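You operate a simulated robot arm through the tools that you are given. There is no shell and no other tool. Be economical: measure what you need, move in short steps, check, and stop when the job is done.

You are at the controls of a simulated two-armed robot. One attempt, no reset.

Task
Test the brass puck in check mode and trim to about 100.
Fine: one test; one over or under will do; leave the puck in and the lid shut.
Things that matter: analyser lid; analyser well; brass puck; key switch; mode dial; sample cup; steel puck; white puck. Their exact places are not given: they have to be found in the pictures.

It is judged by the outcome, as a careful person would: the job done as asked, and still so three seconds after it is handed in. It fails if anything else is knocked over, pushed out of place, dropped, spilled or broken. A push-on lid holds only when it is set on centred and level and pressed home; a screw cap is set on level and turned clockwise until tight.

Robot
Two 7-joint arms with fingered hands on one trunk, on a base that drives. Base frame: it is fixed to the floor where the robot stands at the start and does not move with it; the origin is under the middle of the robot, x ahead of it, y to its left, z up; the surface under the hand at the start is at about z = 903. Units: mm, rad, N and s.
The left shoulder is at the start at [70, 145, 1212], the right one opposite. With the tool pointing down near the work surface each hand reaches from about 420 to 780 mm from the robot's upright axis, wherever it stands, measured 20 degrees to its own side. Places, roughly: analyser lid [900, 300, 1100]; analyser well [700, 200, 1000]; key switch [400, 400, 900]; mode dial [400, 300, 900]. Payload 3.5 kg a hand.
The TCP of each hand is the grasp point between the finger pads, 25 mm short of the fingertips. In the tool frame z runs along the fingers and y along their closing line. The gripper opens to 88 mm. The gripper's body begins 29 mm behind the TCP. The gripper is a hand of 4 fingers: y runs from the thumb to the fingers, the wrist lies at [-13, -97, -162] in the tool frame, and closing takes about 1.5 s.
Orientation is told as [roll, pitch, yaw] about the base's x, y, z axes, in that order, counted from this pose: with the fingers straight down and the wrist toward the robot, the tool's x, y and z point along [0, 1, 0], [1, 0, 0] and [0, 0, -1] of the base frame.

Tools
- The arms move only by the tool apply_moves. It takes "left_series", "right_series" or both (then of equal length, played together; a hand with none holds still); each is a list of rows, each a list of 7 numbers: the opening in per cent of the stroke, from 0 (shut) to 100 (fully open), then the shift along the base's x, y, z in units of 20 mm (1.0 is 20 mm), then the turn, a rotation vector about the base's x, y, z in units of 8 degrees (1.0 is 8 degrees). In form: [[hand, x, y, z, rx, ry, rz], ...]. A call has 1 to 10 rows; each row shifts and turns the commanded pose from where the row before left it. A call with a number of a shift or a turn outside -1 to 1 is refused whole. Rows are played at 5 a second. More than 50 mm and 0.15 rad between two rows, or a gripper value outside its range, and nothing of the call is played. Where a pose cannot be reached the arm comes as near as it can. A force on the tool above 70 N (or 10 N above the force at the start of the call, whichever is more), or a blocked arm, ends the call early, and 0.2 s more pass. The fingers move at their own pace (about 45 mm/s each) and stop on an object; they squeeze with about 24 N. The grip force told is the motor's: it shows also when the fingers shut on nothing. Time passes only in rows, and 0.2 s behind the last, so rows that do not move let the fingers close. It gives the time, the measured TCP pose, the force on the tool (base axes), the opening and the grip force at its end, in the units of the frame above (readings bear some noise), with the torque about the TCP (base axes, N m) and any sound that the robot's microphone picked up, and new pictures: "views" is both (left out), scene, wrist or none (wrist: the cameras of the hands that moved).
- Cameras (640 x 400 px; columns grow to the right, rows downward): "scene" is now at [122.8, 28.4, 1512.8]; the picture's right is [0.27, -0.96, 0.00], its down [-0.60, -0.17, -0.78] and it looks along [0.75, 0.22, -0.62] (base axes); focal length 249 px, centre (320, 200). "left" rides on the left gripper at [-64, -83, -98] in its tool frame; the picture's right is [-0.62, -0.37, 0.69], its down [0.71, -0.63, 0.30] and it looks along [0.32, 0.68, 0.65] (tool axes); focal length 265 px, centre (320, 200). "right" rides on the right gripper at [64, -83, -98] in its tool frame; the picture's right is [-0.62, 0.37, -0.69], its down [-0.71, -0.63, 0.30] and it looks along [-0.32, 0.68, 0.65] (tool axes); focal length 265 px, centre (320, 200).
- raise_lower(by): slides the trunk up (or, below 0, down) by that many mm; the arms and the scene camera ride with it, the base frame stays. It gives what a move gives, with no picture.
- steer(legs): drives the robot by 1 to 6 legs, each [ahead, left, turn to the left] in mm, mm and rad, along the robot's own axes; the way and the turn of a leg run together, so that a leg with both is an arc; at most 1500 mm and 3.142 rad a leg. The arms and the cameras ride along, it lands a little off, and it stops where it bumps. It gives what a move gives, and a new picture of the scene camera.
- grasp_type(shape, hand): the hand has 4 fingers and takes this shape, open, in about a second: jaw (thumb against the fingers, like two jaws); tri (thumb and two fingers); tip (a fingertip pinch); poke (one finger out to press); point (the index stretched); flat (the hand flat); cup (the hand cupped); fist (a fist). The gripper value then closes the fingers along that shape, each until it touches; the sizes above hold for jaw. It gives what a move gives, with no picture.
- head_to(pan, tilt): turns the head with the scene camera to pan (to the left, within 1.501 rad either way) and tilt (down, from -0.506 to 1.204), counted from straight ahead of the robot. It gives what a move gives, and a new picture of the scene camera.
- probe_pixels(camera, pixels): there is no depth. For up to 12 entries [column, row, z] of the newest picture of that camera ("zoom" is the newest enlarged one), the place [x, y] in the base frame at which the ray of that pixel passes the height z, good to about 3 mm, but the place of the scene camera against the robot may be out by one fixed shift of up to 18 mm in any direction. No time passes.
- close_up(camera, box): a new picture of the part [left, top, right, bottom] of that camera's present view, enlarged. No time passes.
- hand_in(): hands the job in; it is judged then, once.

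Go step by step. Measure first, check grasps and placings, and put right what went wrong. The budget is 80 turns and 260 pictures, counting those below and the enlarged ones. Unless the task says otherwise, let go and move clear before handing in, and close with one line.

The tools are called after "Call:" by a JSON object that holds its "op" and its "data". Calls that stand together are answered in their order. apply_moves: Moves the arms, as the interface text tells. Its arguments: {"type":"object","properties":{"left_series":{"type":"array","items":{"type":"array","items":{"type":"number"}}},"right_series":{"type":"array","items":{"type":"array","items":{"type":"number"}}},"views":{"type":"string","enum":["both","scene","wrist","none"]}},"required":[]} The other tools are called the same way: raise_lower (by) slides the trunk up or down; grasp_type (shape, hand) gives the hand a shape; steer (legs) drives the base; head_to (pan, tilt) turns the head that bears the scene camera; probe_pixels (camera, pixels) gives the place at which the rays of pixels pass given heights; close_up (camera, box) takes an enlarged picture of a part of a camera's view; hand_in () hands the job in.

At the start:

```text
clock: 0.0
left_tcp_pos: [415.5, 359.9, 1149.8]
left_tool_rot: [-0.001, 0.0, 0.001]
left_ft_force: [1.5, -0.7, 0.3]
left_wrist_torque: [-0.02, 0.0, 0.03]
left_finger_gap: 87.4
left_gripper_force: 0.1
left_shape: jaw
right_tcp_pos: [559.2, 18.5, 1150.1]
right_tool_rot: [-0.001, 0.0, 0.0]
right_ft_force: [-0.4, 0.4, -0.2]
right_wrist_torque: [0.04, 0.04, -0.02]
right_finger_gap: 87.4
right_gripper_force: 0.1
right_shape: jaw
trunk travel left (down, up): [-775.0, 65.0]
robot x, y, heading: [-3.9, -0.5, -0.002]
head pan, tilt: [0.279, 0.67]
```

scene: 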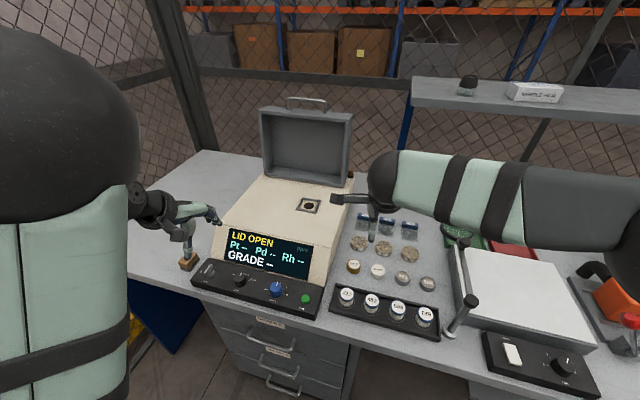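
right: 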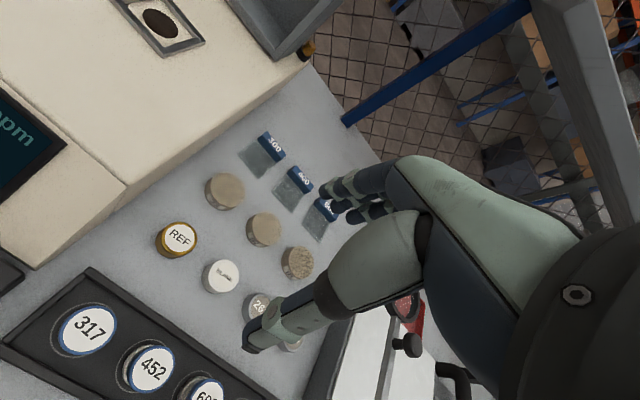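
left: 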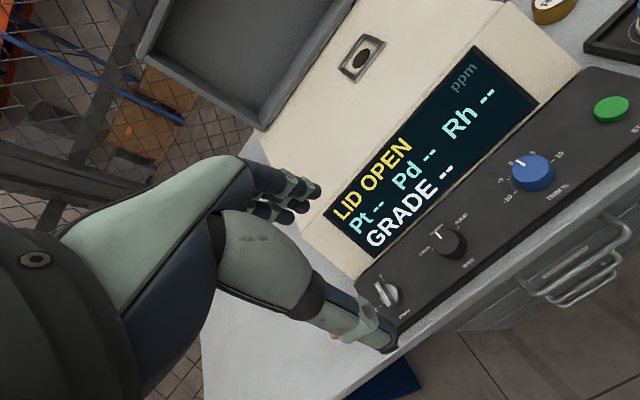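

The scene shows the analyser with its lid open, a control strip (key, mode dial, blue trim dial, green button) and the pucks to its right. I'll take close-ups to read the labels.

Call:
{"op": "close_up", "data": {"camera": "left", "box": [350, 80, 640, 320]}}

Call:
{"op": "close_up", "data": {"camera": "right", "box": [100, 100, 360, 380]}}

Call:
{"op": "close_up", "data": {"camera": "scene", "box": [180, 220, 340, 320]}}

Call:
{"op": "close_up", "data": {"camera": "scene", "box": [240, 90, 460, 300]}}

```text
1.67 times, centred on (495, 200) of left
```

zoom: 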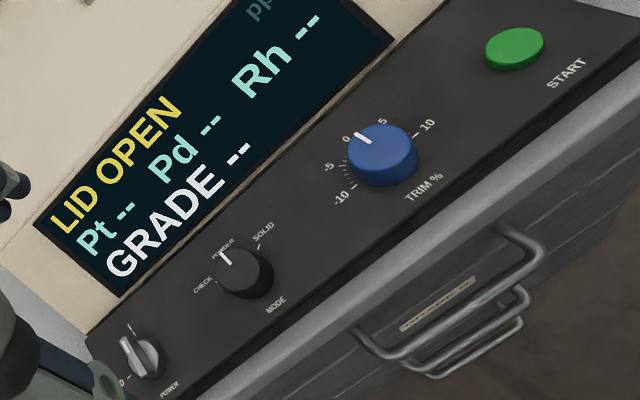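

```text
1.43 times, centred on (230, 240) of right
```

zoom: 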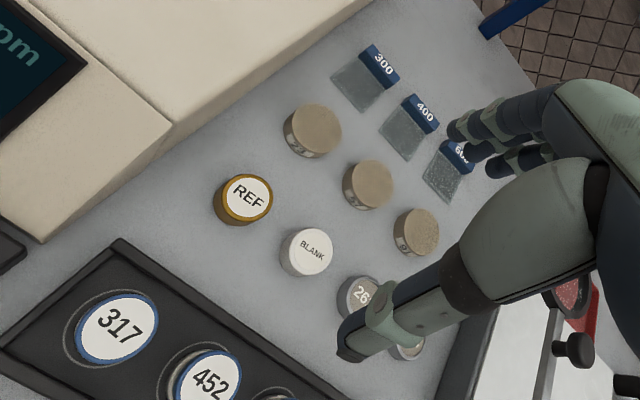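

```text
4.00 times, centred on (260, 270) of scene
```

zoom: 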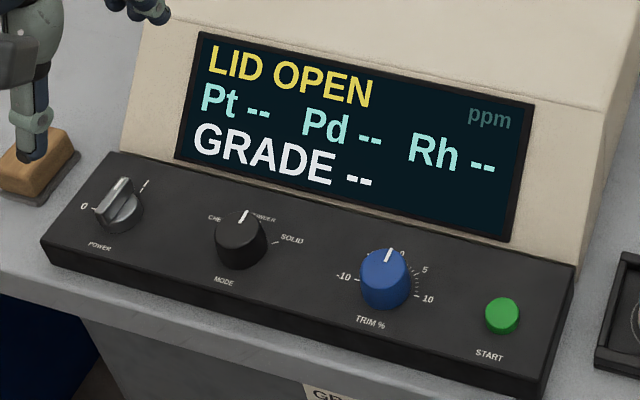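

```text
1.90 times, centred on (350, 195) of scene
```

zoom: 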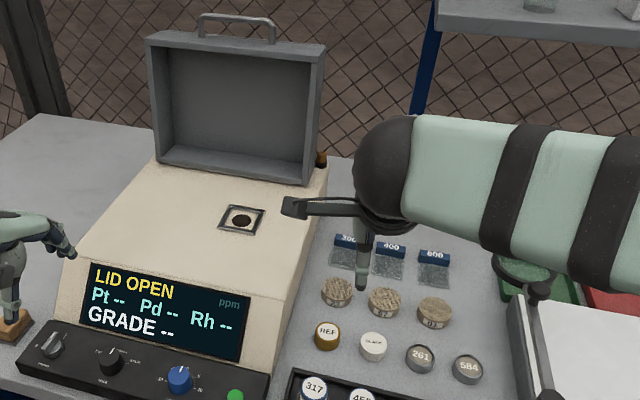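

REF (brass, pixel 177,238 in right) is the puck. I'll triangulate the well from both wrist cameras, and measure the puck and the dials.

Call:
{"op": "probe_pixels", "data": {"camera": "right", "pixels": [[179, 237, 903], [179, 237, 930], [162, 24, 980], [162, 24, 1040], [162, 24, 1100], [221, 275, 920], [255, 230, 920], [224, 190, 920], [87, 328, 920], [315, 66, 903]]}}

Call:
{"op": "probe_pixels", "data": {"camera": "left", "pixels": [[362, 56, 980], [362, 56, 1040], [362, 56, 1100], [525, 165, 900], [525, 165, 940], [525, 165, 980], [441, 240, 900], [441, 240, 940], [441, 240, 980], [611, 106, 900], [611, 106, 940]]}}

Call:
{"op": "probe_pixels", "data": {"camera": "scene", "pixels": [[310, 206, 980], [310, 206, 1040], [310, 206, 1100], [276, 287, 900], [276, 287, 940], [276, 287, 980], [240, 280, 900], [240, 280, 940], [306, 298, 900], [306, 298, 940], [353, 265, 930], [307, 99, 1250]]}}

```text
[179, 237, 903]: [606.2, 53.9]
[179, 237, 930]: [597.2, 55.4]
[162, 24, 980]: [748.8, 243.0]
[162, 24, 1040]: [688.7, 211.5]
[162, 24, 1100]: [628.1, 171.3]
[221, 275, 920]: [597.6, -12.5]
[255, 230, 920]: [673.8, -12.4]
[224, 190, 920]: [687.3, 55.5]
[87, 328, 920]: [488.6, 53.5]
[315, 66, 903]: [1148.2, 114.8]
```

```text
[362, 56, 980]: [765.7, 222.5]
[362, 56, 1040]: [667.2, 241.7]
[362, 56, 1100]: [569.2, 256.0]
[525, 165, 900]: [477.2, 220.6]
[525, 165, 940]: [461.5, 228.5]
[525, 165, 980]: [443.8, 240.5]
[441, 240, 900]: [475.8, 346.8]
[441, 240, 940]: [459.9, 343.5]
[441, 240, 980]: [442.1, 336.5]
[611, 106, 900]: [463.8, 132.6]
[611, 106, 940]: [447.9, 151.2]
```

```text
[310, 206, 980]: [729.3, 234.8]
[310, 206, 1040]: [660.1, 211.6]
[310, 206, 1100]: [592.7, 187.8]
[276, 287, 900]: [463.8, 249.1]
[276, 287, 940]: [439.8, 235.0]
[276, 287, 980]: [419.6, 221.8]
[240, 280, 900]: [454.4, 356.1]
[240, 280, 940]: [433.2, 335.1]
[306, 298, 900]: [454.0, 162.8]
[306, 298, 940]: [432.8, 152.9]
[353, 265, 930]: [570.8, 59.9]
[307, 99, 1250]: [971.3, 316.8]
```

Both wrist cameras agree on the well at about (724, 230, 1005), with the mode dial at about (462, 344) and the trim dial at about (454, 233). I'm moving the left hand above the mode dial for a closer look.

Call:
{"op": "apply_moves", "data": {"left_series": [[100, 0.46, -0.16, -0.7, 0, 0, 0], [100, 0.46, -0.16, -0.7, 0, 0, 0], [100, 0.46, -0.16, -0.7, 0, 0, 0], [100, 0.46, -0.16, -0.7, 0, 0, 0], [100, 0.46, -0.16, -0.7, 0, 0, 0]]}}

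```text
clock: 1.2
left_tcp_pos: [461.3, 345.1, 1078.8]
left_tool_rot: [0.0, 0.0, 0.001]
left_ft_force: [0.3, 0.7, 1.2]
left_wrist_torque: [0.02, -0.05, 0.0]
left_finger_gap: 87.5
left_gripper_force: 0.1
left_shape: jaw
right_tcp_pos: [560.0, 19.3, 1149.3]
right_tool_rot: [0.0, 0.0, 0.0]
right_ft_force: [0.1, -1.0, -0.8]
right_wrist_torque: [-0.04, -0.01, 0.04]
right_finger_gap: 87.3
right_gripper_force: 0.0
right_shape: jaw
trunk travel left (down, up): [-775.0, 65.0]
robot x, y, heading: [-1.2, 0.8, 0.001]
head pan, tilt: [0.279, 0.67]
```

scene: 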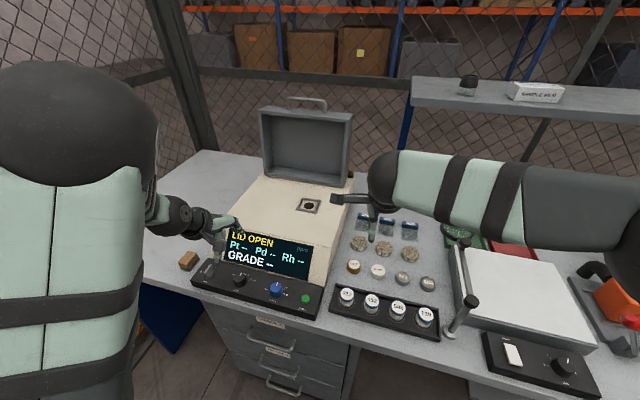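
left: 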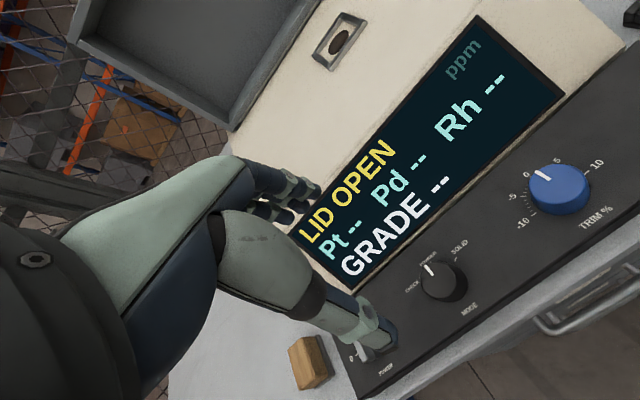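

The dial now shows at (443,282) and trim at (557,190) in the left view. I'll measure the panel height from this second viewpoint.

Call:
{"op": "probe_pixels", "data": {"camera": "left", "pixels": [[439, 277, 920], [439, 277, 940], [439, 277, 960], [554, 181, 920], [554, 181, 940], [554, 181, 960], [339, 42, 1000], [339, 42, 1020]]}}

Call:
{"op": "close_up", "data": {"camera": "left", "box": [340, 140, 640, 400]}}

```text
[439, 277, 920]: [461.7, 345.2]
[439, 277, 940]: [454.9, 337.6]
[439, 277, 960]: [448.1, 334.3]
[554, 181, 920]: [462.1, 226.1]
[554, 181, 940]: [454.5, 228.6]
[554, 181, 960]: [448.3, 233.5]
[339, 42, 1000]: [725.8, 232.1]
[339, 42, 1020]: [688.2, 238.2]
```

```text
1.54 times, centred on (490, 270) of left
```

zoom: 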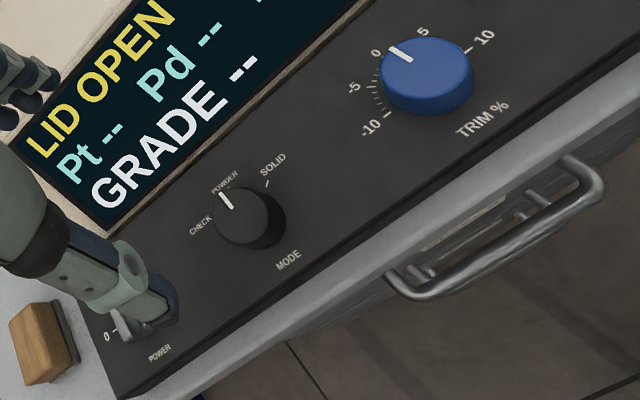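

The dial centre is at about (460, 342) and its height is still uncertain. I'll descend with the fingers partly closed and look again.

Call:
{"op": "apply_moves", "data": {"left_series": [[60, 0, -0.1, -0.8, 0, 0, 0], [60, 0, 0, -0.8, 0, 0, 0], [60, 0, 0, -0.8, 0, 0, 0], [60, 0, 0, -0.8, 0, 0, 0], [60, 0, 0, 0, 0, 0, 0]]}}

Call:
{"op": "close_up", "data": {"camera": "left", "box": [240, 140, 560, 400]}}

Call:
{"op": "close_up", "data": {"camera": "scene", "box": [170, 200, 330, 320]}}

```text
clock: 2.4
left_tcp_pos: [461.1, 342.2, 1015.3]
left_tool_rot: [0.0, -0.002, 0.0]
left_ft_force: [-0.2, 0.3, 0.3]
left_wrist_torque: [0.01, 0.02, 0.0]
left_finger_gap: 53.2
left_gripper_force: 0.1
left_shape: jaw
right_tcp_pos: [560.5, 18.6, 1150.1]
right_tool_rot: [0.001, -0.001, 0.001]
right_ft_force: [0.3, 0.7, -0.2]
right_wrist_torque: [0.01, 0.05, -0.01]
right_finger_gap: 87.6
right_gripper_force: 0.0
right_shape: jaw
trunk travel left (down, up): [-775.0, 65.0]
robot x, y, heading: [4.6, -0.1, -0.001]
head pan, tilt: [0.279, 0.67]
```

scene: 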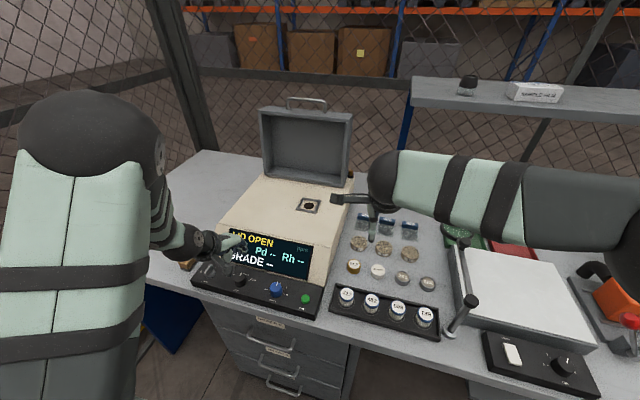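
left: 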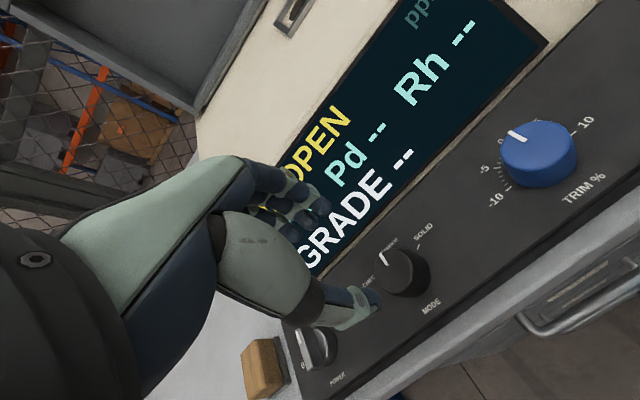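

```text
1.54 times, centred on (400, 270) of left
```

zoom: 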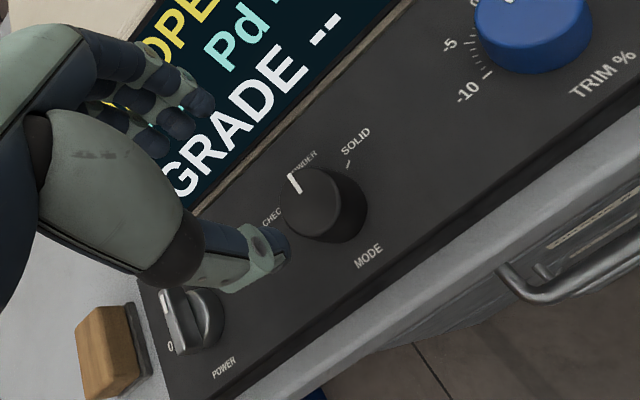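

```text
3.33 times, centred on (250, 260) of scene
```

zoom: 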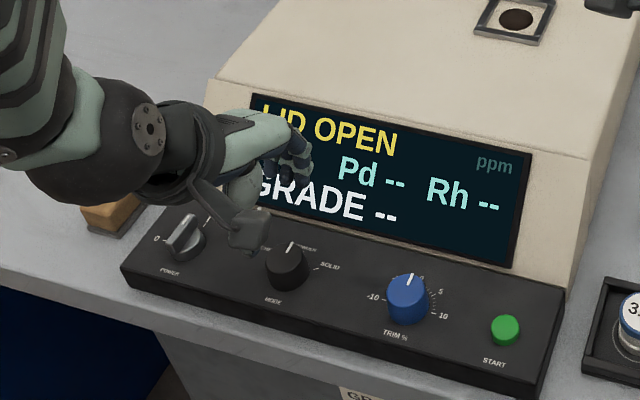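

Call:
{"op": "probe_pixels", "data": {"camera": "left", "pixels": [[395, 269, 910], [395, 269, 930], [395, 269, 950], [395, 269, 970], [537, 147, 920], [537, 147, 940], [537, 147, 960], [355, 245, 940], [355, 245, 960], [440, 380, 903]]}}

Call:
{"op": "probe_pixels", "data": {"camera": "scene", "pixels": [[261, 260, 930], [261, 260, 950], [277, 285, 930], [277, 285, 950], [206, 282, 903], [193, 284, 903]]}}

```text
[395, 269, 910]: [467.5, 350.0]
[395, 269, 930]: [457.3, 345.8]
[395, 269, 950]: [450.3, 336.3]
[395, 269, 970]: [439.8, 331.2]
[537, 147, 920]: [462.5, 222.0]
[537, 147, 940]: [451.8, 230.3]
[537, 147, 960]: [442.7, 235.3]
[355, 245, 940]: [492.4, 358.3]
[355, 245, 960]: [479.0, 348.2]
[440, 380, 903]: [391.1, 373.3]
```

```text
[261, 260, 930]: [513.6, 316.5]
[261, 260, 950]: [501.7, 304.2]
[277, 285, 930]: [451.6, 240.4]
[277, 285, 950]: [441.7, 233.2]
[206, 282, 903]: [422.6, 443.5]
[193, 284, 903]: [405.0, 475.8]
```

The views agree on the dial top at about (458, 344, 930). I'll pre-turn the hand by -20° and descend around the knob in short steps.

Call:
{"op": "apply_moves", "data": {"left_series": [[55, -0.05, 0.05, -0.7, 0, 0, -0.8], [55, -0.05, 0.05, -0.7, 0, 0, -0.8], [55, 0, 0, -0.7, 0, 0, -0.9], [55, 0, 0, -0.7, 0, 0, 0], [55, 0, 0, 0, 0, 0, 0]]}}

Call:
{"op": "close_up", "data": {"camera": "left", "box": [200, 140, 520, 400]}}

Call:
{"op": "close_up", "data": {"camera": "scene", "box": [170, 200, 330, 320]}}

```text
clock: 3.6
left_tcp_pos: [457.7, 346.3, 958.1]
left_tool_rot: [0.0, 0.0, -0.352]
left_ft_force: [0.1, 0.4, -0.5]
left_wrist_torque: [-0.03, 0.02, 0.0]
left_finger_gap: 48.7
left_gripper_force: 0.1
left_shape: jaw
right_tcp_pos: [560.7, 18.6, 1150.0]
right_tool_rot: [0.002, 0.0, 0.001]
right_ft_force: [0.2, -0.8, -0.4]
right_wrist_torque: [0.02, 0.04, -0.01]
right_finger_gap: 87.7
right_gripper_force: 0.0
right_shape: jaw
trunk travel left (down, up): [-775.0, 65.0]
robot x, y, heading: [-1.1, 0.5, 0.001]
head pan, tilt: [0.279, 0.67]
```

scene: 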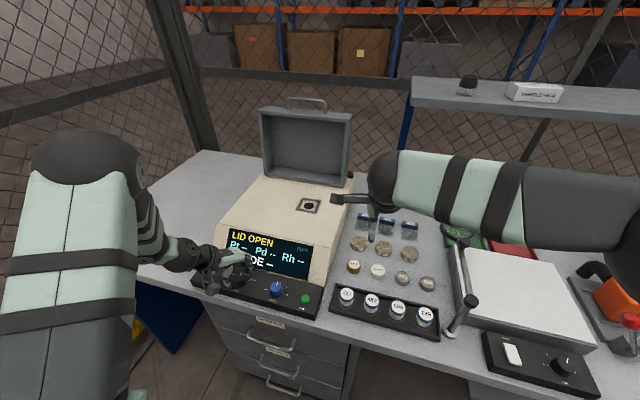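
left: 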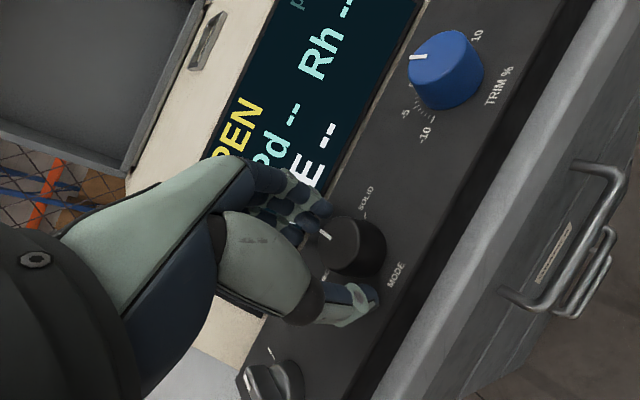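

```text
1.54 times, centred on (360, 270) of left
```

zoom: 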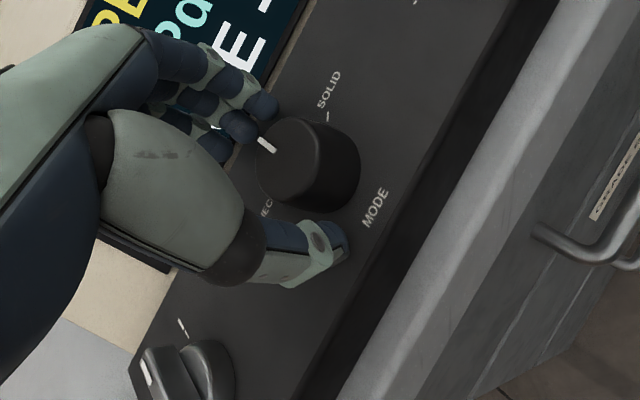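

```text
3.33 times, centred on (250, 260) of scene
```

zoom: 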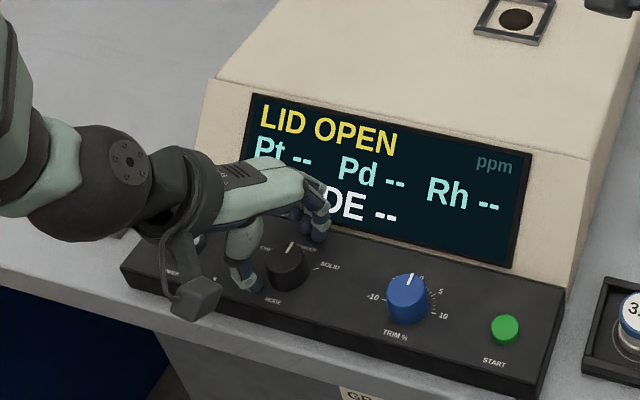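

The fingertip midpoint projects to about (344,251) in the left view and the knob top is at (347,244), so they are well aligned. I'll descend 16 mm and close.

Call:
{"op": "apply_moves", "data": {"left_series": [[55, 0.05, -0.05, -0.4, 0, 0, 0], [55, 0, 0, -0.4, 0, 0, 0], [55, 0, 0, 0, 0, 0, 0], [10, 0, 0, 0, 0, 0, 0], [10, 0, 0, 0, 0, 0, 0], [10, 0, 0, 0, 0, 0, 0], [10, 0, 0, 0, 0, 0, 0]]}}

Call:
{"op": "close_up", "data": {"camera": "left", "box": [200, 140, 520, 400]}}

Call:
{"op": "close_up", "data": {"camera": "scene", "box": [170, 200, 330, 320]}}

```text
clock: 4.5
left_tcp_pos: [460.8, 340.4, 957.1]
left_tool_rot: [0.012, -0.032, -0.35]
left_ft_force: [-16.9, 3.9, 58.8]
left_wrist_torque: [0.78, 2.6, 0.03]
left_finger_gap: 38.9
left_gripper_force: 20.5
left_shape: jaw
right_tcp_pos: [555.2, 17.0, 1154.3]
right_tool_rot: [0.003, -0.005, 0.002]
right_ft_force: [-0.1, 0.1, 0.1]
right_wrist_torque: [0.0, 0.0, 0.0]
right_finger_gap: 87.5
right_gripper_force: 0.1
right_shape: jaw
trunk travel left (down, up): [-775.0, 65.0]
robot x, y, heading: [0.9, -1.5, 0.002]
head pan, tilt: [0.279, 0.67]
stopped in row 4 (left hand): the force on the tool passed its limit at 73 N (the readings are from after the stop); the commanded pose is now the measured one
```

scene: 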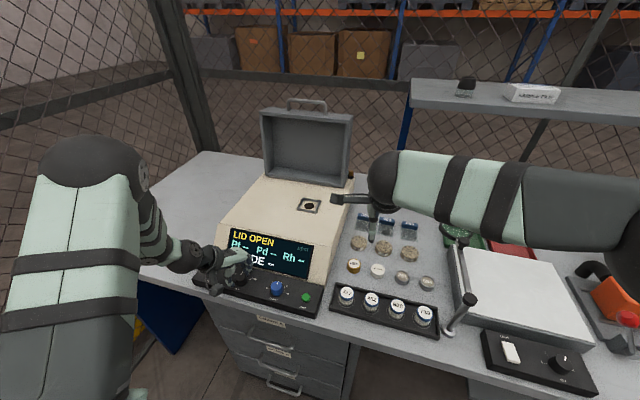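
left: 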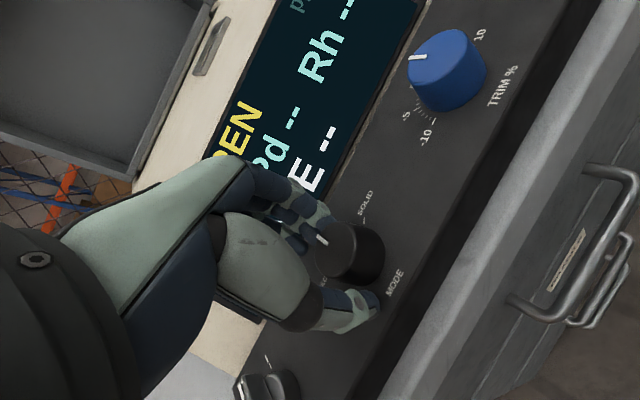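

```text
1.54 times, centred on (360, 270) of left
```

zoom: 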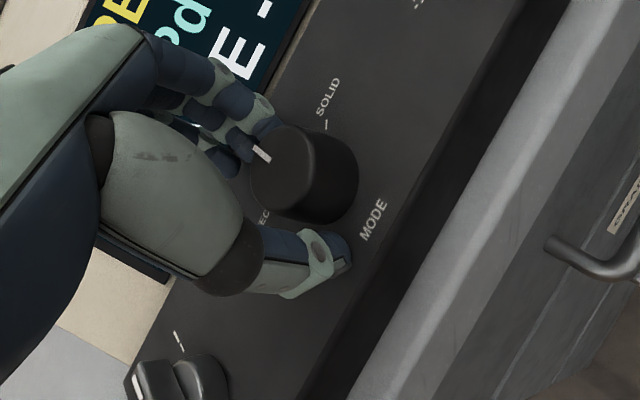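

```text
3.33 times, centred on (250, 260) of scene
```

zoom: 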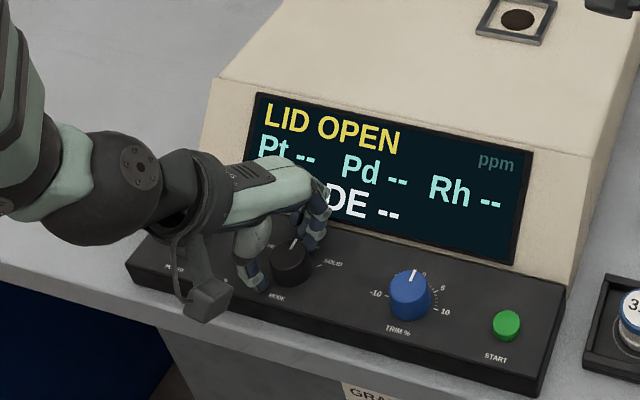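

The fingers hit the sloped panel; the force direction suggests it leans about 16° toward the robot. I'll lift, tilt the hand to match and check.

Call:
{"op": "apply_moves", "data": {"left_series": [[60, 0, 0, 0.5, 0, 0, 0], [60, -0.2, 0, 0.3, 0, -0.7, 0], [60, -0.25, 0, 0, 0, -0.7, 0], [60, -0.25, 0, -0.2, 0, -0.6, 0], [60, 0, 0, 0, 0, 0, 0]]}}

Call:
{"op": "close_up", "data": {"camera": "left", "box": [200, 140, 520, 400]}}

Call:
{"op": "close_up", "data": {"camera": "scene", "box": [170, 200, 330, 320]}}

```text
clock: 5.7
left_tcp_pos: [448.0, 340.0, 963.9]
left_tool_rot: [0.105, -0.287, -0.366]
left_ft_force: [-5.4, 0.0, 26.0]
left_wrist_torque: [0.31, 0.89, 0.07]
left_finger_gap: 51.2
left_gripper_force: 0.1
left_shape: jaw
right_tcp_pos: [557.3, 15.9, 1152.6]
right_tool_rot: [0.003, -0.003, 0.0]
right_ft_force: [0.3, 0.6, -0.4]
right_wrist_torque: [-0.03, -0.04, -0.01]
right_finger_gap: 87.5
right_gripper_force: 0.1
right_shape: jaw
trunk travel left (down, up): [-775.0, 65.0]
robot x, y, heading: [2.6, 0.1, -0.001]
head pan, tilt: [0.279, 0.67]
```

scene: 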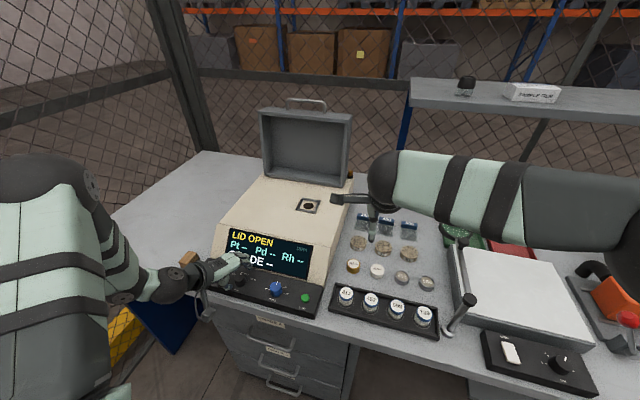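
left: 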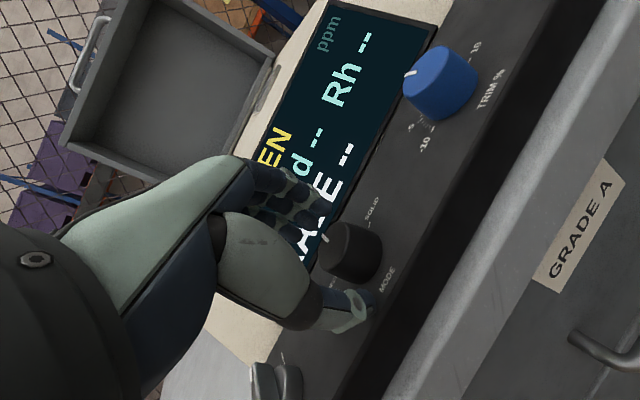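

```text
1.54 times, centred on (360, 270) of left
```

zoom: 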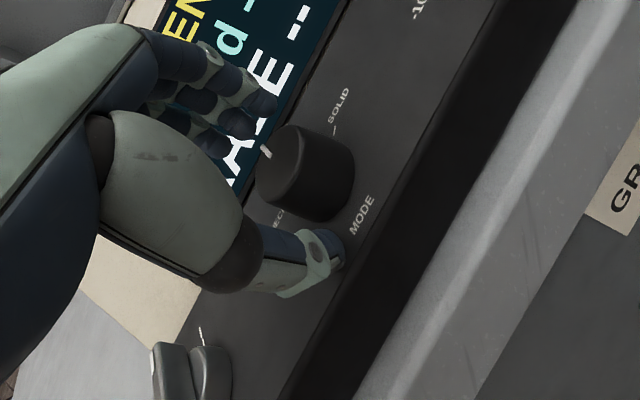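

```text
3.33 times, centred on (250, 260) of scene
```

zoom: 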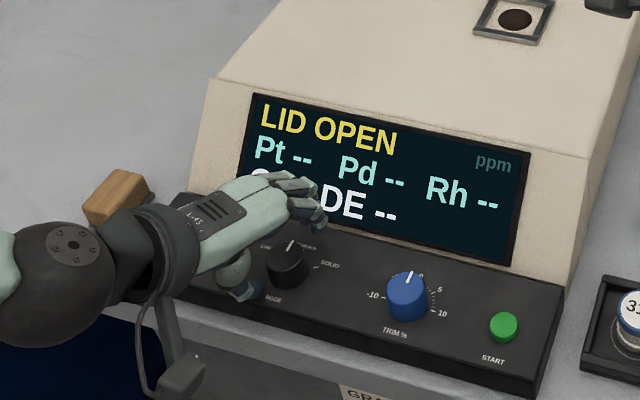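

The torque shows the thumb tip is what touches the panel, at about (430, 932), so the hand is already low enough and centred on the knob. I'll back off 2 mm and close.

Call:
{"op": "apply_moves", "data": {"left_series": [[55, -0.03, 0, 0.1, 0, 0, 0], [10, 0, 0, 0, 0, 0, 0], [10, 0, 0, 0, 0, 0, 0], [10, 0, 0, 0, 0, 0, 0], [10, 0, 0, 0, 0, 0, 0], [10, 0, 0, 0, 0, 0, 0]]}}

Call:
{"op": "close_up", "data": {"camera": "left", "box": [200, 140, 520, 400]}}

Call:
{"op": "close_up", "data": {"camera": "scene", "box": [170, 200, 330, 320]}}

```text
clock: 7.1
left_tcp_pos: [448.1, 341.7, 961.6]
left_tool_rot: [0.103, -0.278, -0.367]
left_ft_force: [-3.4, 1.3, -2.3]
left_wrist_torque: [0.03, 0.12, 0.0]
left_finger_gap: 21.8
left_gripper_force: 24.1
left_shape: jaw
right_tcp_pos: [560.6, 19.3, 1149.5]
right_tool_rot: [-0.001, 0.0, -0.001]
right_ft_force: [0.3, -0.1, 0.7]
right_wrist_torque: [0.03, 0.01, -0.01]
right_finger_gap: 87.7
right_gripper_force: 0.0
right_shape: jaw
trunk travel left (down, up): [-775.0, 65.0]
robot x, y, heading: [1.0, -1.1, -0.002]
head pan, tilt: [0.279, 0.67]
```

scene: 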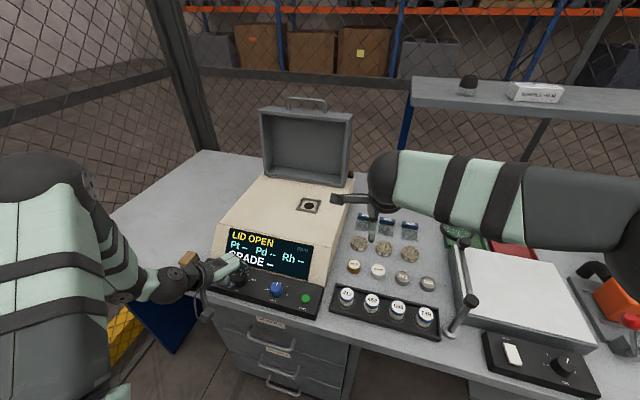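
left: 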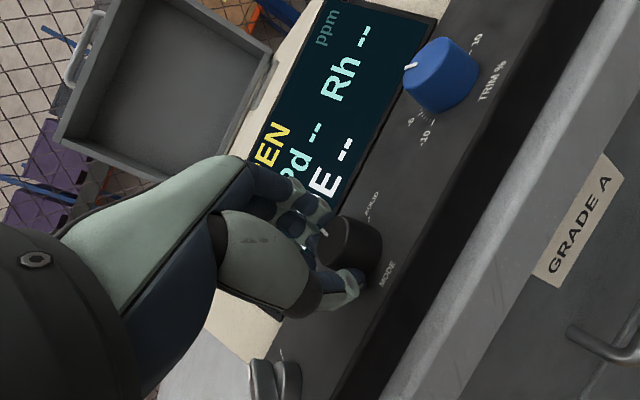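

```text
1.54 times, centred on (360, 270) of left
```

zoom: 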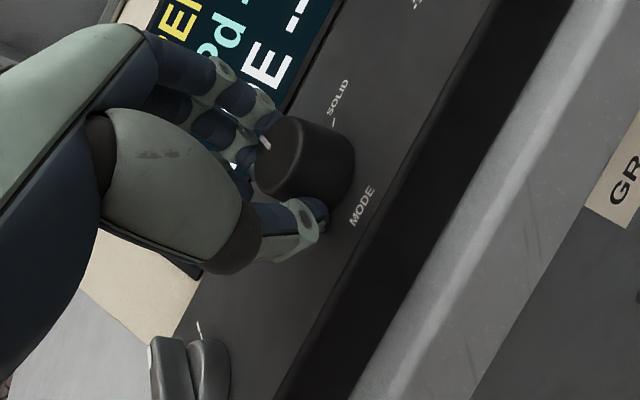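

```text
3.33 times, centred on (250, 260) of scene
```

zoom: 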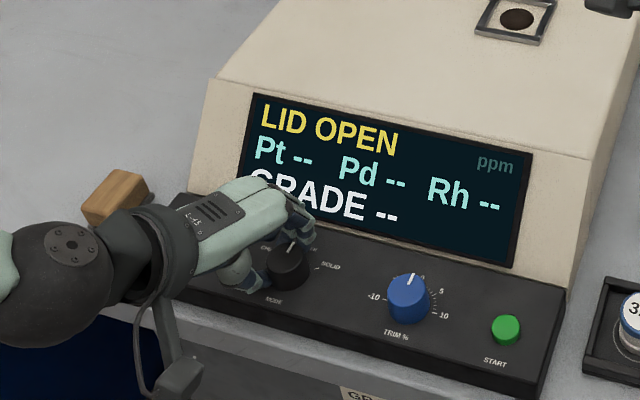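

The gap of 21.8 mm shows a grip on a chord at the left side of the knob. I'll open, shift about 10 mm toward -y and close again.

Call:
{"op": "apply_moves", "data": {"left_series": [[60, 0, 0, 0.1, 0, 0, 0], [60, 0, 0, 0, 0, 0, 0], [60, 0, 0, 0, 0, 0, 0], [60, -0.1, -0.25, 0, 0, 0, 0], [60, -0.1, -0.25, 0, 0, 0, 0], [10, 0, 0, 0, 0, 0, 0], [10, 0, 0, 0, 0, 0, 0], [10, 0, 0, 0, 0, 0, 0], [10, 0, 0, 0, 0, 0, 0]], "views": "wrist"}}

Call:
{"op": "close_up", "data": {"camera": "left", "box": [200, 140, 520, 400]}}

```text
clock: 9.1
left_tcp_pos: [445.0, 333.2, 963.4]
left_tool_rot: [0.104, -0.277, -0.366]
left_ft_force: [-6.2, -0.5, -2.4]
left_wrist_torque: [0.0, 0.2, 0.03]
left_finger_gap: 22.9
left_gripper_force: 23.6
left_shape: jaw
right_tcp_pos: [560.5, 18.5, 1150.2]
right_tool_rot: [0.001, -0.002, -0.001]
right_ft_force: [0.6, -0.1, 0.4]
right_wrist_torque: [0.01, -0.04, 0.0]
right_finger_gap: 87.8
right_gripper_force: 0.0
right_shape: jaw
trunk travel left (down, up): [-775.0, 65.0]
robot x, y, heading: [-4.2, 0.9, 0.004]
head pan, tilt: [0.279, 0.67]
```

left: 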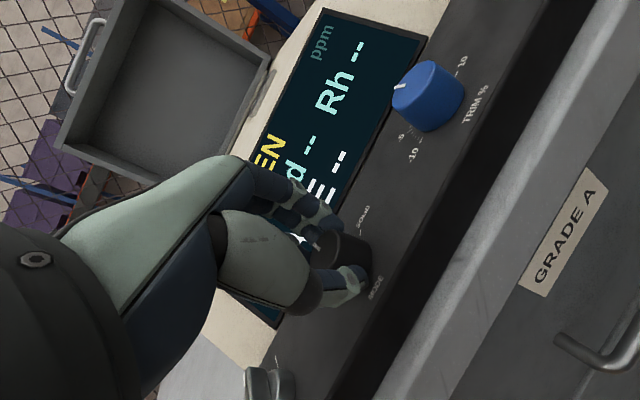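

```text
1.54 times, centred on (360, 270) of left
```

zoom: 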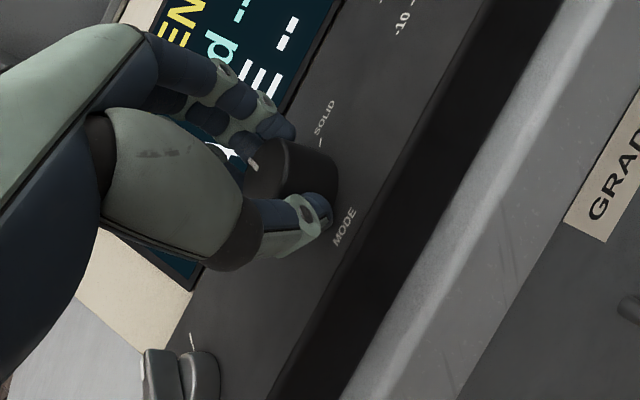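

The grip is now centred, with a 22.9 mm gap. I'll turn counter-clockwise about the panel normal by about 40° and look.

Call:
{"op": "apply_moves", "data": {"left_series": [[10, 0, 0, 0, -0.25, 0, 0.85], [10, 0, 0, 0, -0.25, 0, 0.85], [10, 0, 0, 0, -0.25, 0, 0.85], [10, 0, 0, 0, -0.25, 0, 0.85], [10, 0, 0, 0, -0.25, 0, 0.85], [10, 0, 0, 0, 0, 0, 0]]}}

Call:
{"op": "close_up", "data": {"camera": "left", "box": [200, 140, 520, 400]}}

Call:
{"op": "close_up", "data": {"camera": "scene", "box": [200, 210, 320, 310]}}

```text
clock: 10.5
left_tcp_pos: [446.3, 332.4, 964.4]
left_tool_rot: [-0.077, -0.285, 0.279]
left_ft_force: [0.3, -1.8, -6.6]
left_wrist_torque: [0.0, 0.12, -0.01]
left_finger_gap: 22.5
left_gripper_force: 24.3
left_shape: jaw
right_tcp_pos: [561.9, 19.8, 1148.9]
right_tool_rot: [0.0, -0.001, 0.001]
right_ft_force: [0.1, -0.2, 0.2]
right_wrist_torque: [0.04, 0.0, 0.0]
right_finger_gap: 88.0
right_gripper_force: 0.1
right_shape: jaw
trunk travel left (down, up): [-775.0, 65.0]
robot x, y, heading: [-2.2, 0.0, 0.003]
head pan, tilt: [0.279, 0.67]
```

scene: 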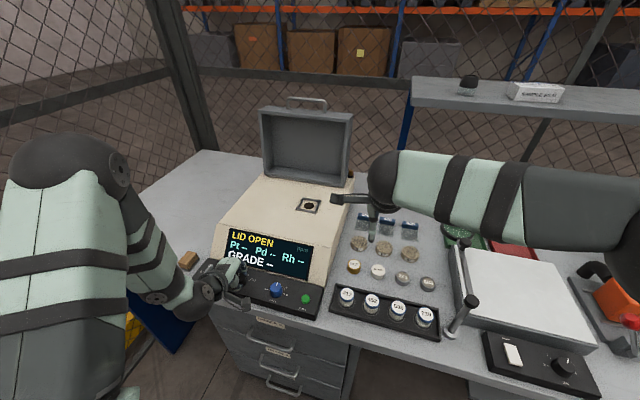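
left: 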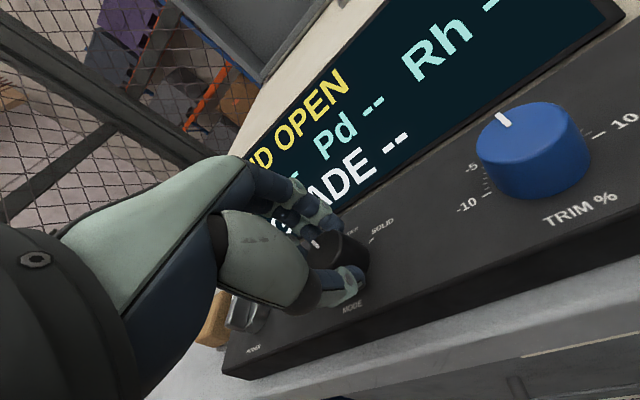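

```text
1.54 times, centred on (360, 270) of left
```

zoom: 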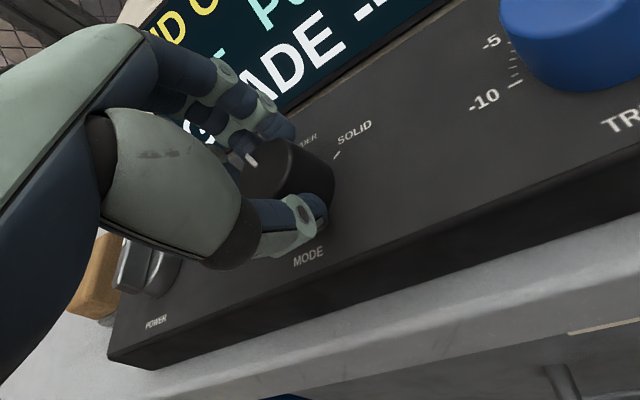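

```text
4.00 times, centred on (260, 260) of scene
```

zoom: 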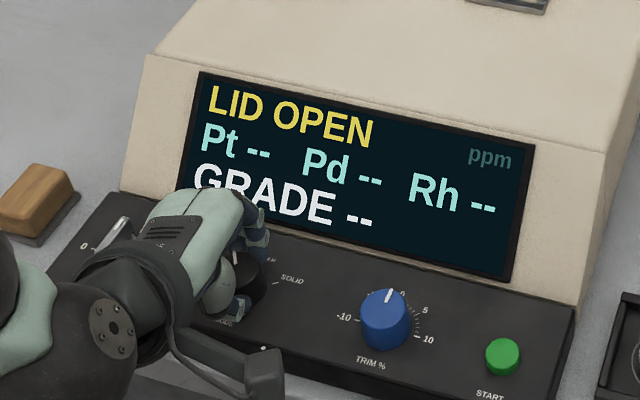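

The pointer turned with the hand, about 37°. I'll release, lift and check where it points.

Call:
{"op": "apply_moves", "data": {"left_series": [[60, 0, 0, 0, 0, 0, 0], [60, 0, 0, 0, 0, 0, 0], [60, 0, 0, 0, 0, 0, 0], [60, -0.25, 0, 1, 0, 0, 0], [60, -0.25, 0, 1, 0, 0, 0], [60, 0, 0.2, 1, 0, 0, 0], [60, 0, 0.2, 1, 0, 0, 0]], "views": "none"}}

Call:
{"op": "close_up", "data": {"camera": "scene", "box": [200, 240, 320, 310]}}

Call:
{"op": "close_up", "data": {"camera": "left", "box": [300, 140, 560, 400]}}

```text
clock: 12.1
left_tcp_pos: [433.6, 339.2, 1046.3]
left_tool_rot: [-0.077, -0.286, 0.28]
left_ft_force: [-0.4, -0.5, -0.1]
left_wrist_torque: [0.01, 0.01, -0.01]
left_finger_gap: 52.6
left_gripper_force: 0.0
left_shape: jaw
right_tcp_pos: [560.0, 18.0, 1150.2]
right_tool_rot: [0.002, -0.001, 0.0]
right_ft_force: [0.5, 0.2, 0.2]
right_wrist_torque: [0.02, 0.05, -0.02]
right_finger_gap: 87.5
right_gripper_force: 0.0
right_shape: jaw
trunk travel left (down, up): [-775.0, 65.0]
robot x, y, heading: [-0.5, -0.3, 0.0]
head pan, tilt: [0.279, 0.67]
```

```text
5.33 times, centred on (260, 275) of scene
```

zoom: 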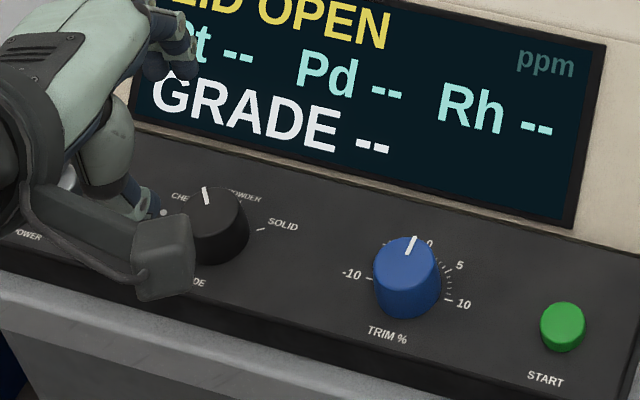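

```text
1.54 times, centred on (430, 270) of left
```

zoom: 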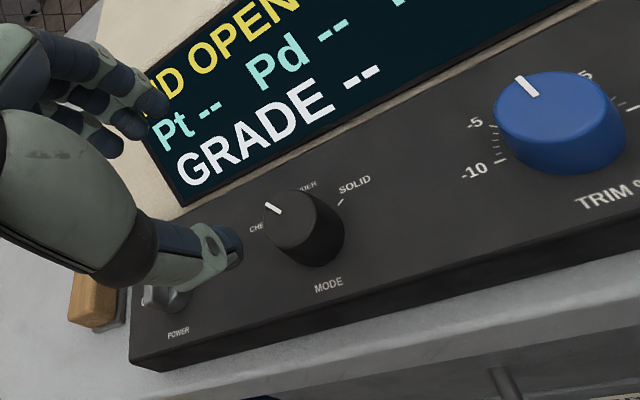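

The pointer has moved towards CHECK, but I need a finer look to tell whether it's on the mark.

Call:
{"op": "close_up", "data": {"camera": "left", "box": [370, 230, 470, 340]}}

Call:
{"op": "close_up", "data": {"camera": "scene", "box": [225, 265, 265, 300]}}

```text
3.64 times, centred on (420, 285) of left
```

zoom: 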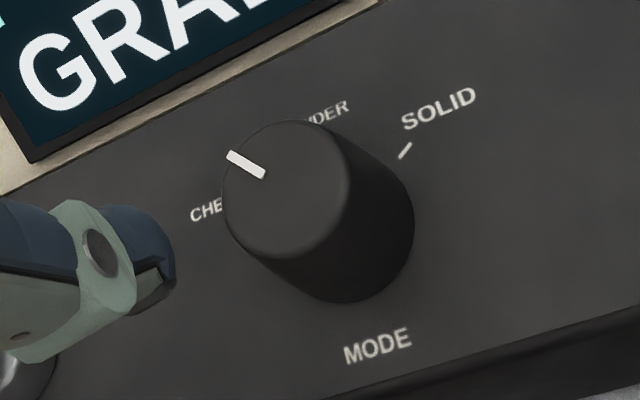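

```text
11.43 times, centred on (245, 282) of scene
```

zoom: 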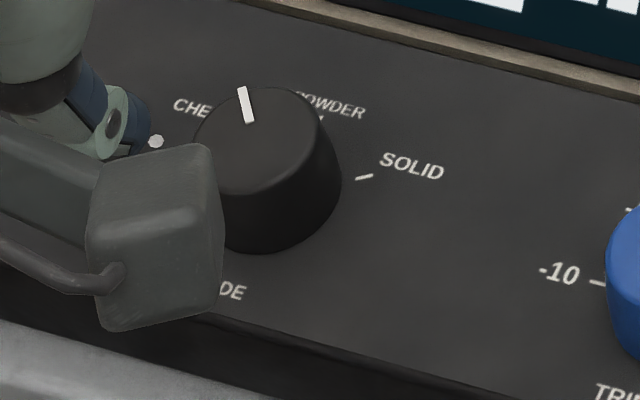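

Using the SOLID tick for comparison, its tangent ratio is about 1.4 and the pointer's is about 0.85, so CHECK needs roughly 13–15° more. I'll regrip and turn further.

Call:
{"op": "apply_moves", "data": {"left_series": [[60, 0, -0.17, -1, 0, 0, 0], [60, 0, -0.17, -1, 0, 0, 0], [60, 0.3, 0, -1, 0, 0, 0], [60, 0.3, 0, -1, 0, 0, 0], [60, 0, 0, -0.1, 0, 0, 0], [10, 0, 0, 0, 0, 0, 0], [10, 0, 0, 0, 0, 0, 0], [10, 0, 0, 0, 0, 0, 0], [10, 0, 0, 0, 0, 0, 0]], "views": "wrist"}}

```text
clock: 14.1
left_tcp_pos: [446.5, 332.1, 962.9]
left_tool_rot: [-0.074, -0.285, 0.278]
left_ft_force: [-3.7, -3.7, -2.8]
left_wrist_torque: [-0.11, 0.17, -0.01]
left_finger_gap: 22.6
left_gripper_force: 23.9
left_shape: jaw
right_tcp_pos: [560.7, 19.3, 1149.8]
right_tool_rot: [0.002, 0.001, 0.001]
right_ft_force: [-0.4, -0.6, 0.2]
right_wrist_torque: [0.02, -0.04, -0.01]
right_finger_gap: 87.5
right_gripper_force: 0.0
right_shape: jaw
trunk travel left (down, up): [-775.0, 65.0]
robot x, y, heading: [2.5, -0.4, -0.001]
head pan, tilt: [0.279, 0.67]
```

left: 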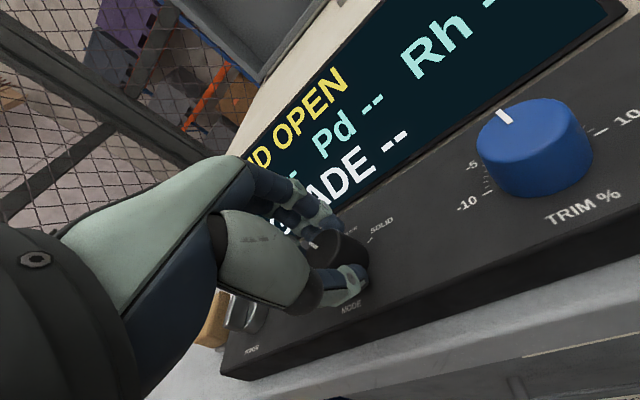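

The knob is gripped again. I'll turn 15° more, release, and lift to a clear view.

Call:
{"op": "apply_moves", "data": {"left_series": [[10, 0, 0, 0, -0.25, 0, 0.9], [10, 0, 0, 0, -0.25, 0, 0.9], [10, 0, 0, 0, 0, 0, 0], [60, 0, 0, 0, 0, 0, 0], [60, 0, 0, 0, 0, 0, 0], [60, 0, 0, 0, 0, 0, 0], [60, -0.25, 0, 1, 0, 0, 0], [60, -0.25, 0, 1, 0, 0, 0], [60, 0, 0.5, 1, 0, 0, 0], [60, 0, 0.5, 1, 0, 0, 0]], "views": "wrist"}}

Call:
{"op": "close_up", "data": {"camera": "scene", "box": [225, 265, 265, 300]}}

Call:
{"op": "close_up", "data": {"camera": "left", "box": [370, 230, 470, 340]}}

```text
clock: 16.3
left_tcp_pos: [435.6, 352.1, 1043.8]
left_tool_rot: [-0.144, -0.259, 0.547]
left_ft_force: [0.3, 0.8, 0.5]
left_wrist_torque: [0.01, 0.04, 0.0]
left_finger_gap: 52.3
left_gripper_force: 0.1
left_shape: jaw
right_tcp_pos: [559.1, 19.5, 1150.4]
right_tool_rot: [0.0, -0.004, 0.001]
right_ft_force: [0.6, 0.6, 0.6]
right_wrist_torque: [0.02, -0.02, -0.01]
right_finger_gap: 87.5
right_gripper_force: 0.1
right_shape: jaw
trunk travel left (down, up): [-775.0, 65.0]
robot x, y, heading: [-0.5, -1.5, 0.001]
head pan, tilt: [0.279, 0.67]
```

left: 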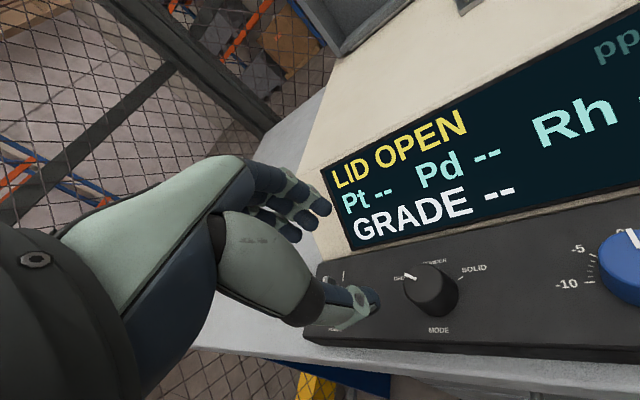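

```text
11.43 times, centred on (245, 282) of scene
```

zoom: 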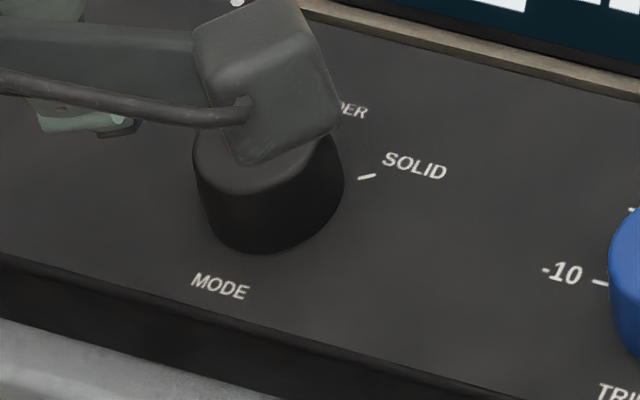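

```text
3.64 times, centred on (420, 285) of left
```

zoom: 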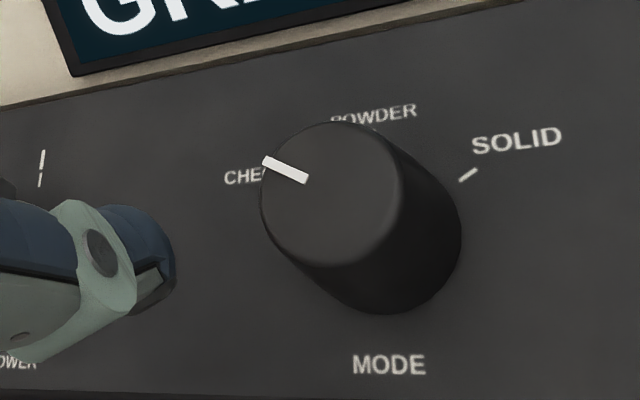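

In the latest view the pointer's ratio (about 1.5) matches or slightly exceeds the tick's (about 1.3), so the mode is at CHECK. Next I'll move the right hand away and bring the left hand up, level and over toward the brass puck.

Call:
{"op": "apply_moves", "data": {"left_series": [[80, 0, 0, 1, 0, 0, 0], [80, 0, 0, 1, 0.21, 0, -0.73], [80, 0, 0, 1, 0.21, 0, -0.73], [80, 0, 0, 1, 0.21, 0, -0.73], [80, 0.3, -0.5, 0.5, 0.21, 0, -0.73], [80, 0.5, -1, 0, 0.21, 0, -0.73], [80, 0.7, -1, 0, 0, 0.7, 0], [80, 0.7, -1, 0, 0, 0.7, 0], [80, 0.8, -1, 0, 0, 0.6, 0], [80, 0.9, -1, 0, 0, 0, 0]], "right_series": [[100, 0, -1, 0.5, 0, 0, 0], [100, 0, -1, 0.5, 0, 0, 0], [100, 0, -1, 0.5, 0, 0, 0], [100, -0.5, -1, 0, 0, 0, 0], [100, -0.5, -1, 0, 0, 0, 0], [100, -0.5, -1, 0, 0, 0, 0], [100, -0.5, -1, 0, 0, 0, 0], [100, -0.5, -1, 0, 0, 0, 0], [100, 0, -1, 0, 0, 0, 0], [100, 0, -1, 0, 0, 0, 0]]}}

```text
clock: 18.5
left_tcp_pos: [515.8, 240.7, 1132.2]
left_tool_rot: [0.005, -0.018, -0.001]
left_ft_force: [-0.7, -0.2, -0.8]
left_wrist_torque: [0.04, 0.01, 0.0]
left_finger_gap: 70.2
left_gripper_force: 0.1
left_shape: jaw
right_tcp_pos: [510.7, -183.9, 1181.3]
right_tool_rot: [0.003, -0.001, 0.0]
right_ft_force: [0.3, 0.4, 0.3]
right_wrist_torque: [0.0, -0.02, 0.03]
right_finger_gap: 87.6
right_gripper_force: 0.0
right_shape: jaw
trunk travel left (down, up): [-775.0, 65.0]
robot x, y, heading: [-0.4, 1.0, 0.001]
head pan, tilt: [0.279, 0.67]
```

scene: 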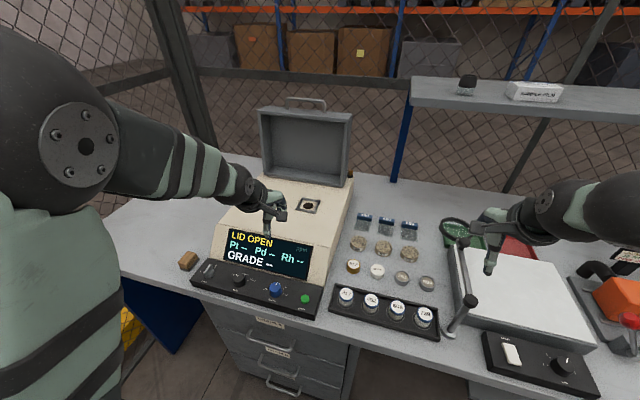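
right: 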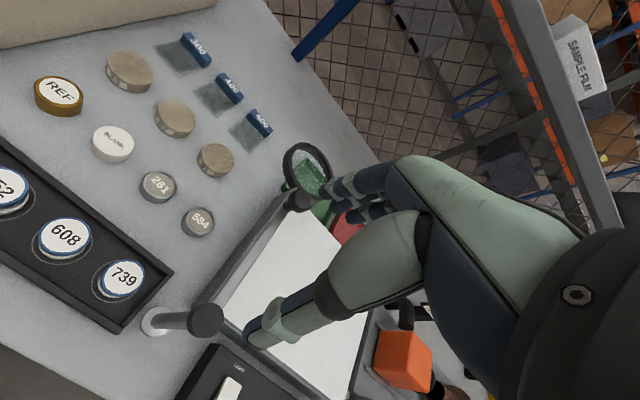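
left: 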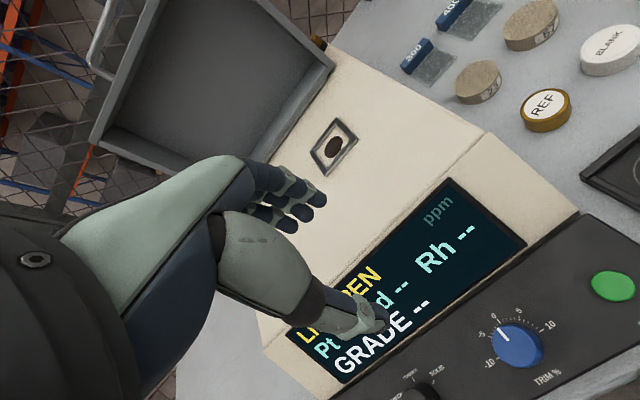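

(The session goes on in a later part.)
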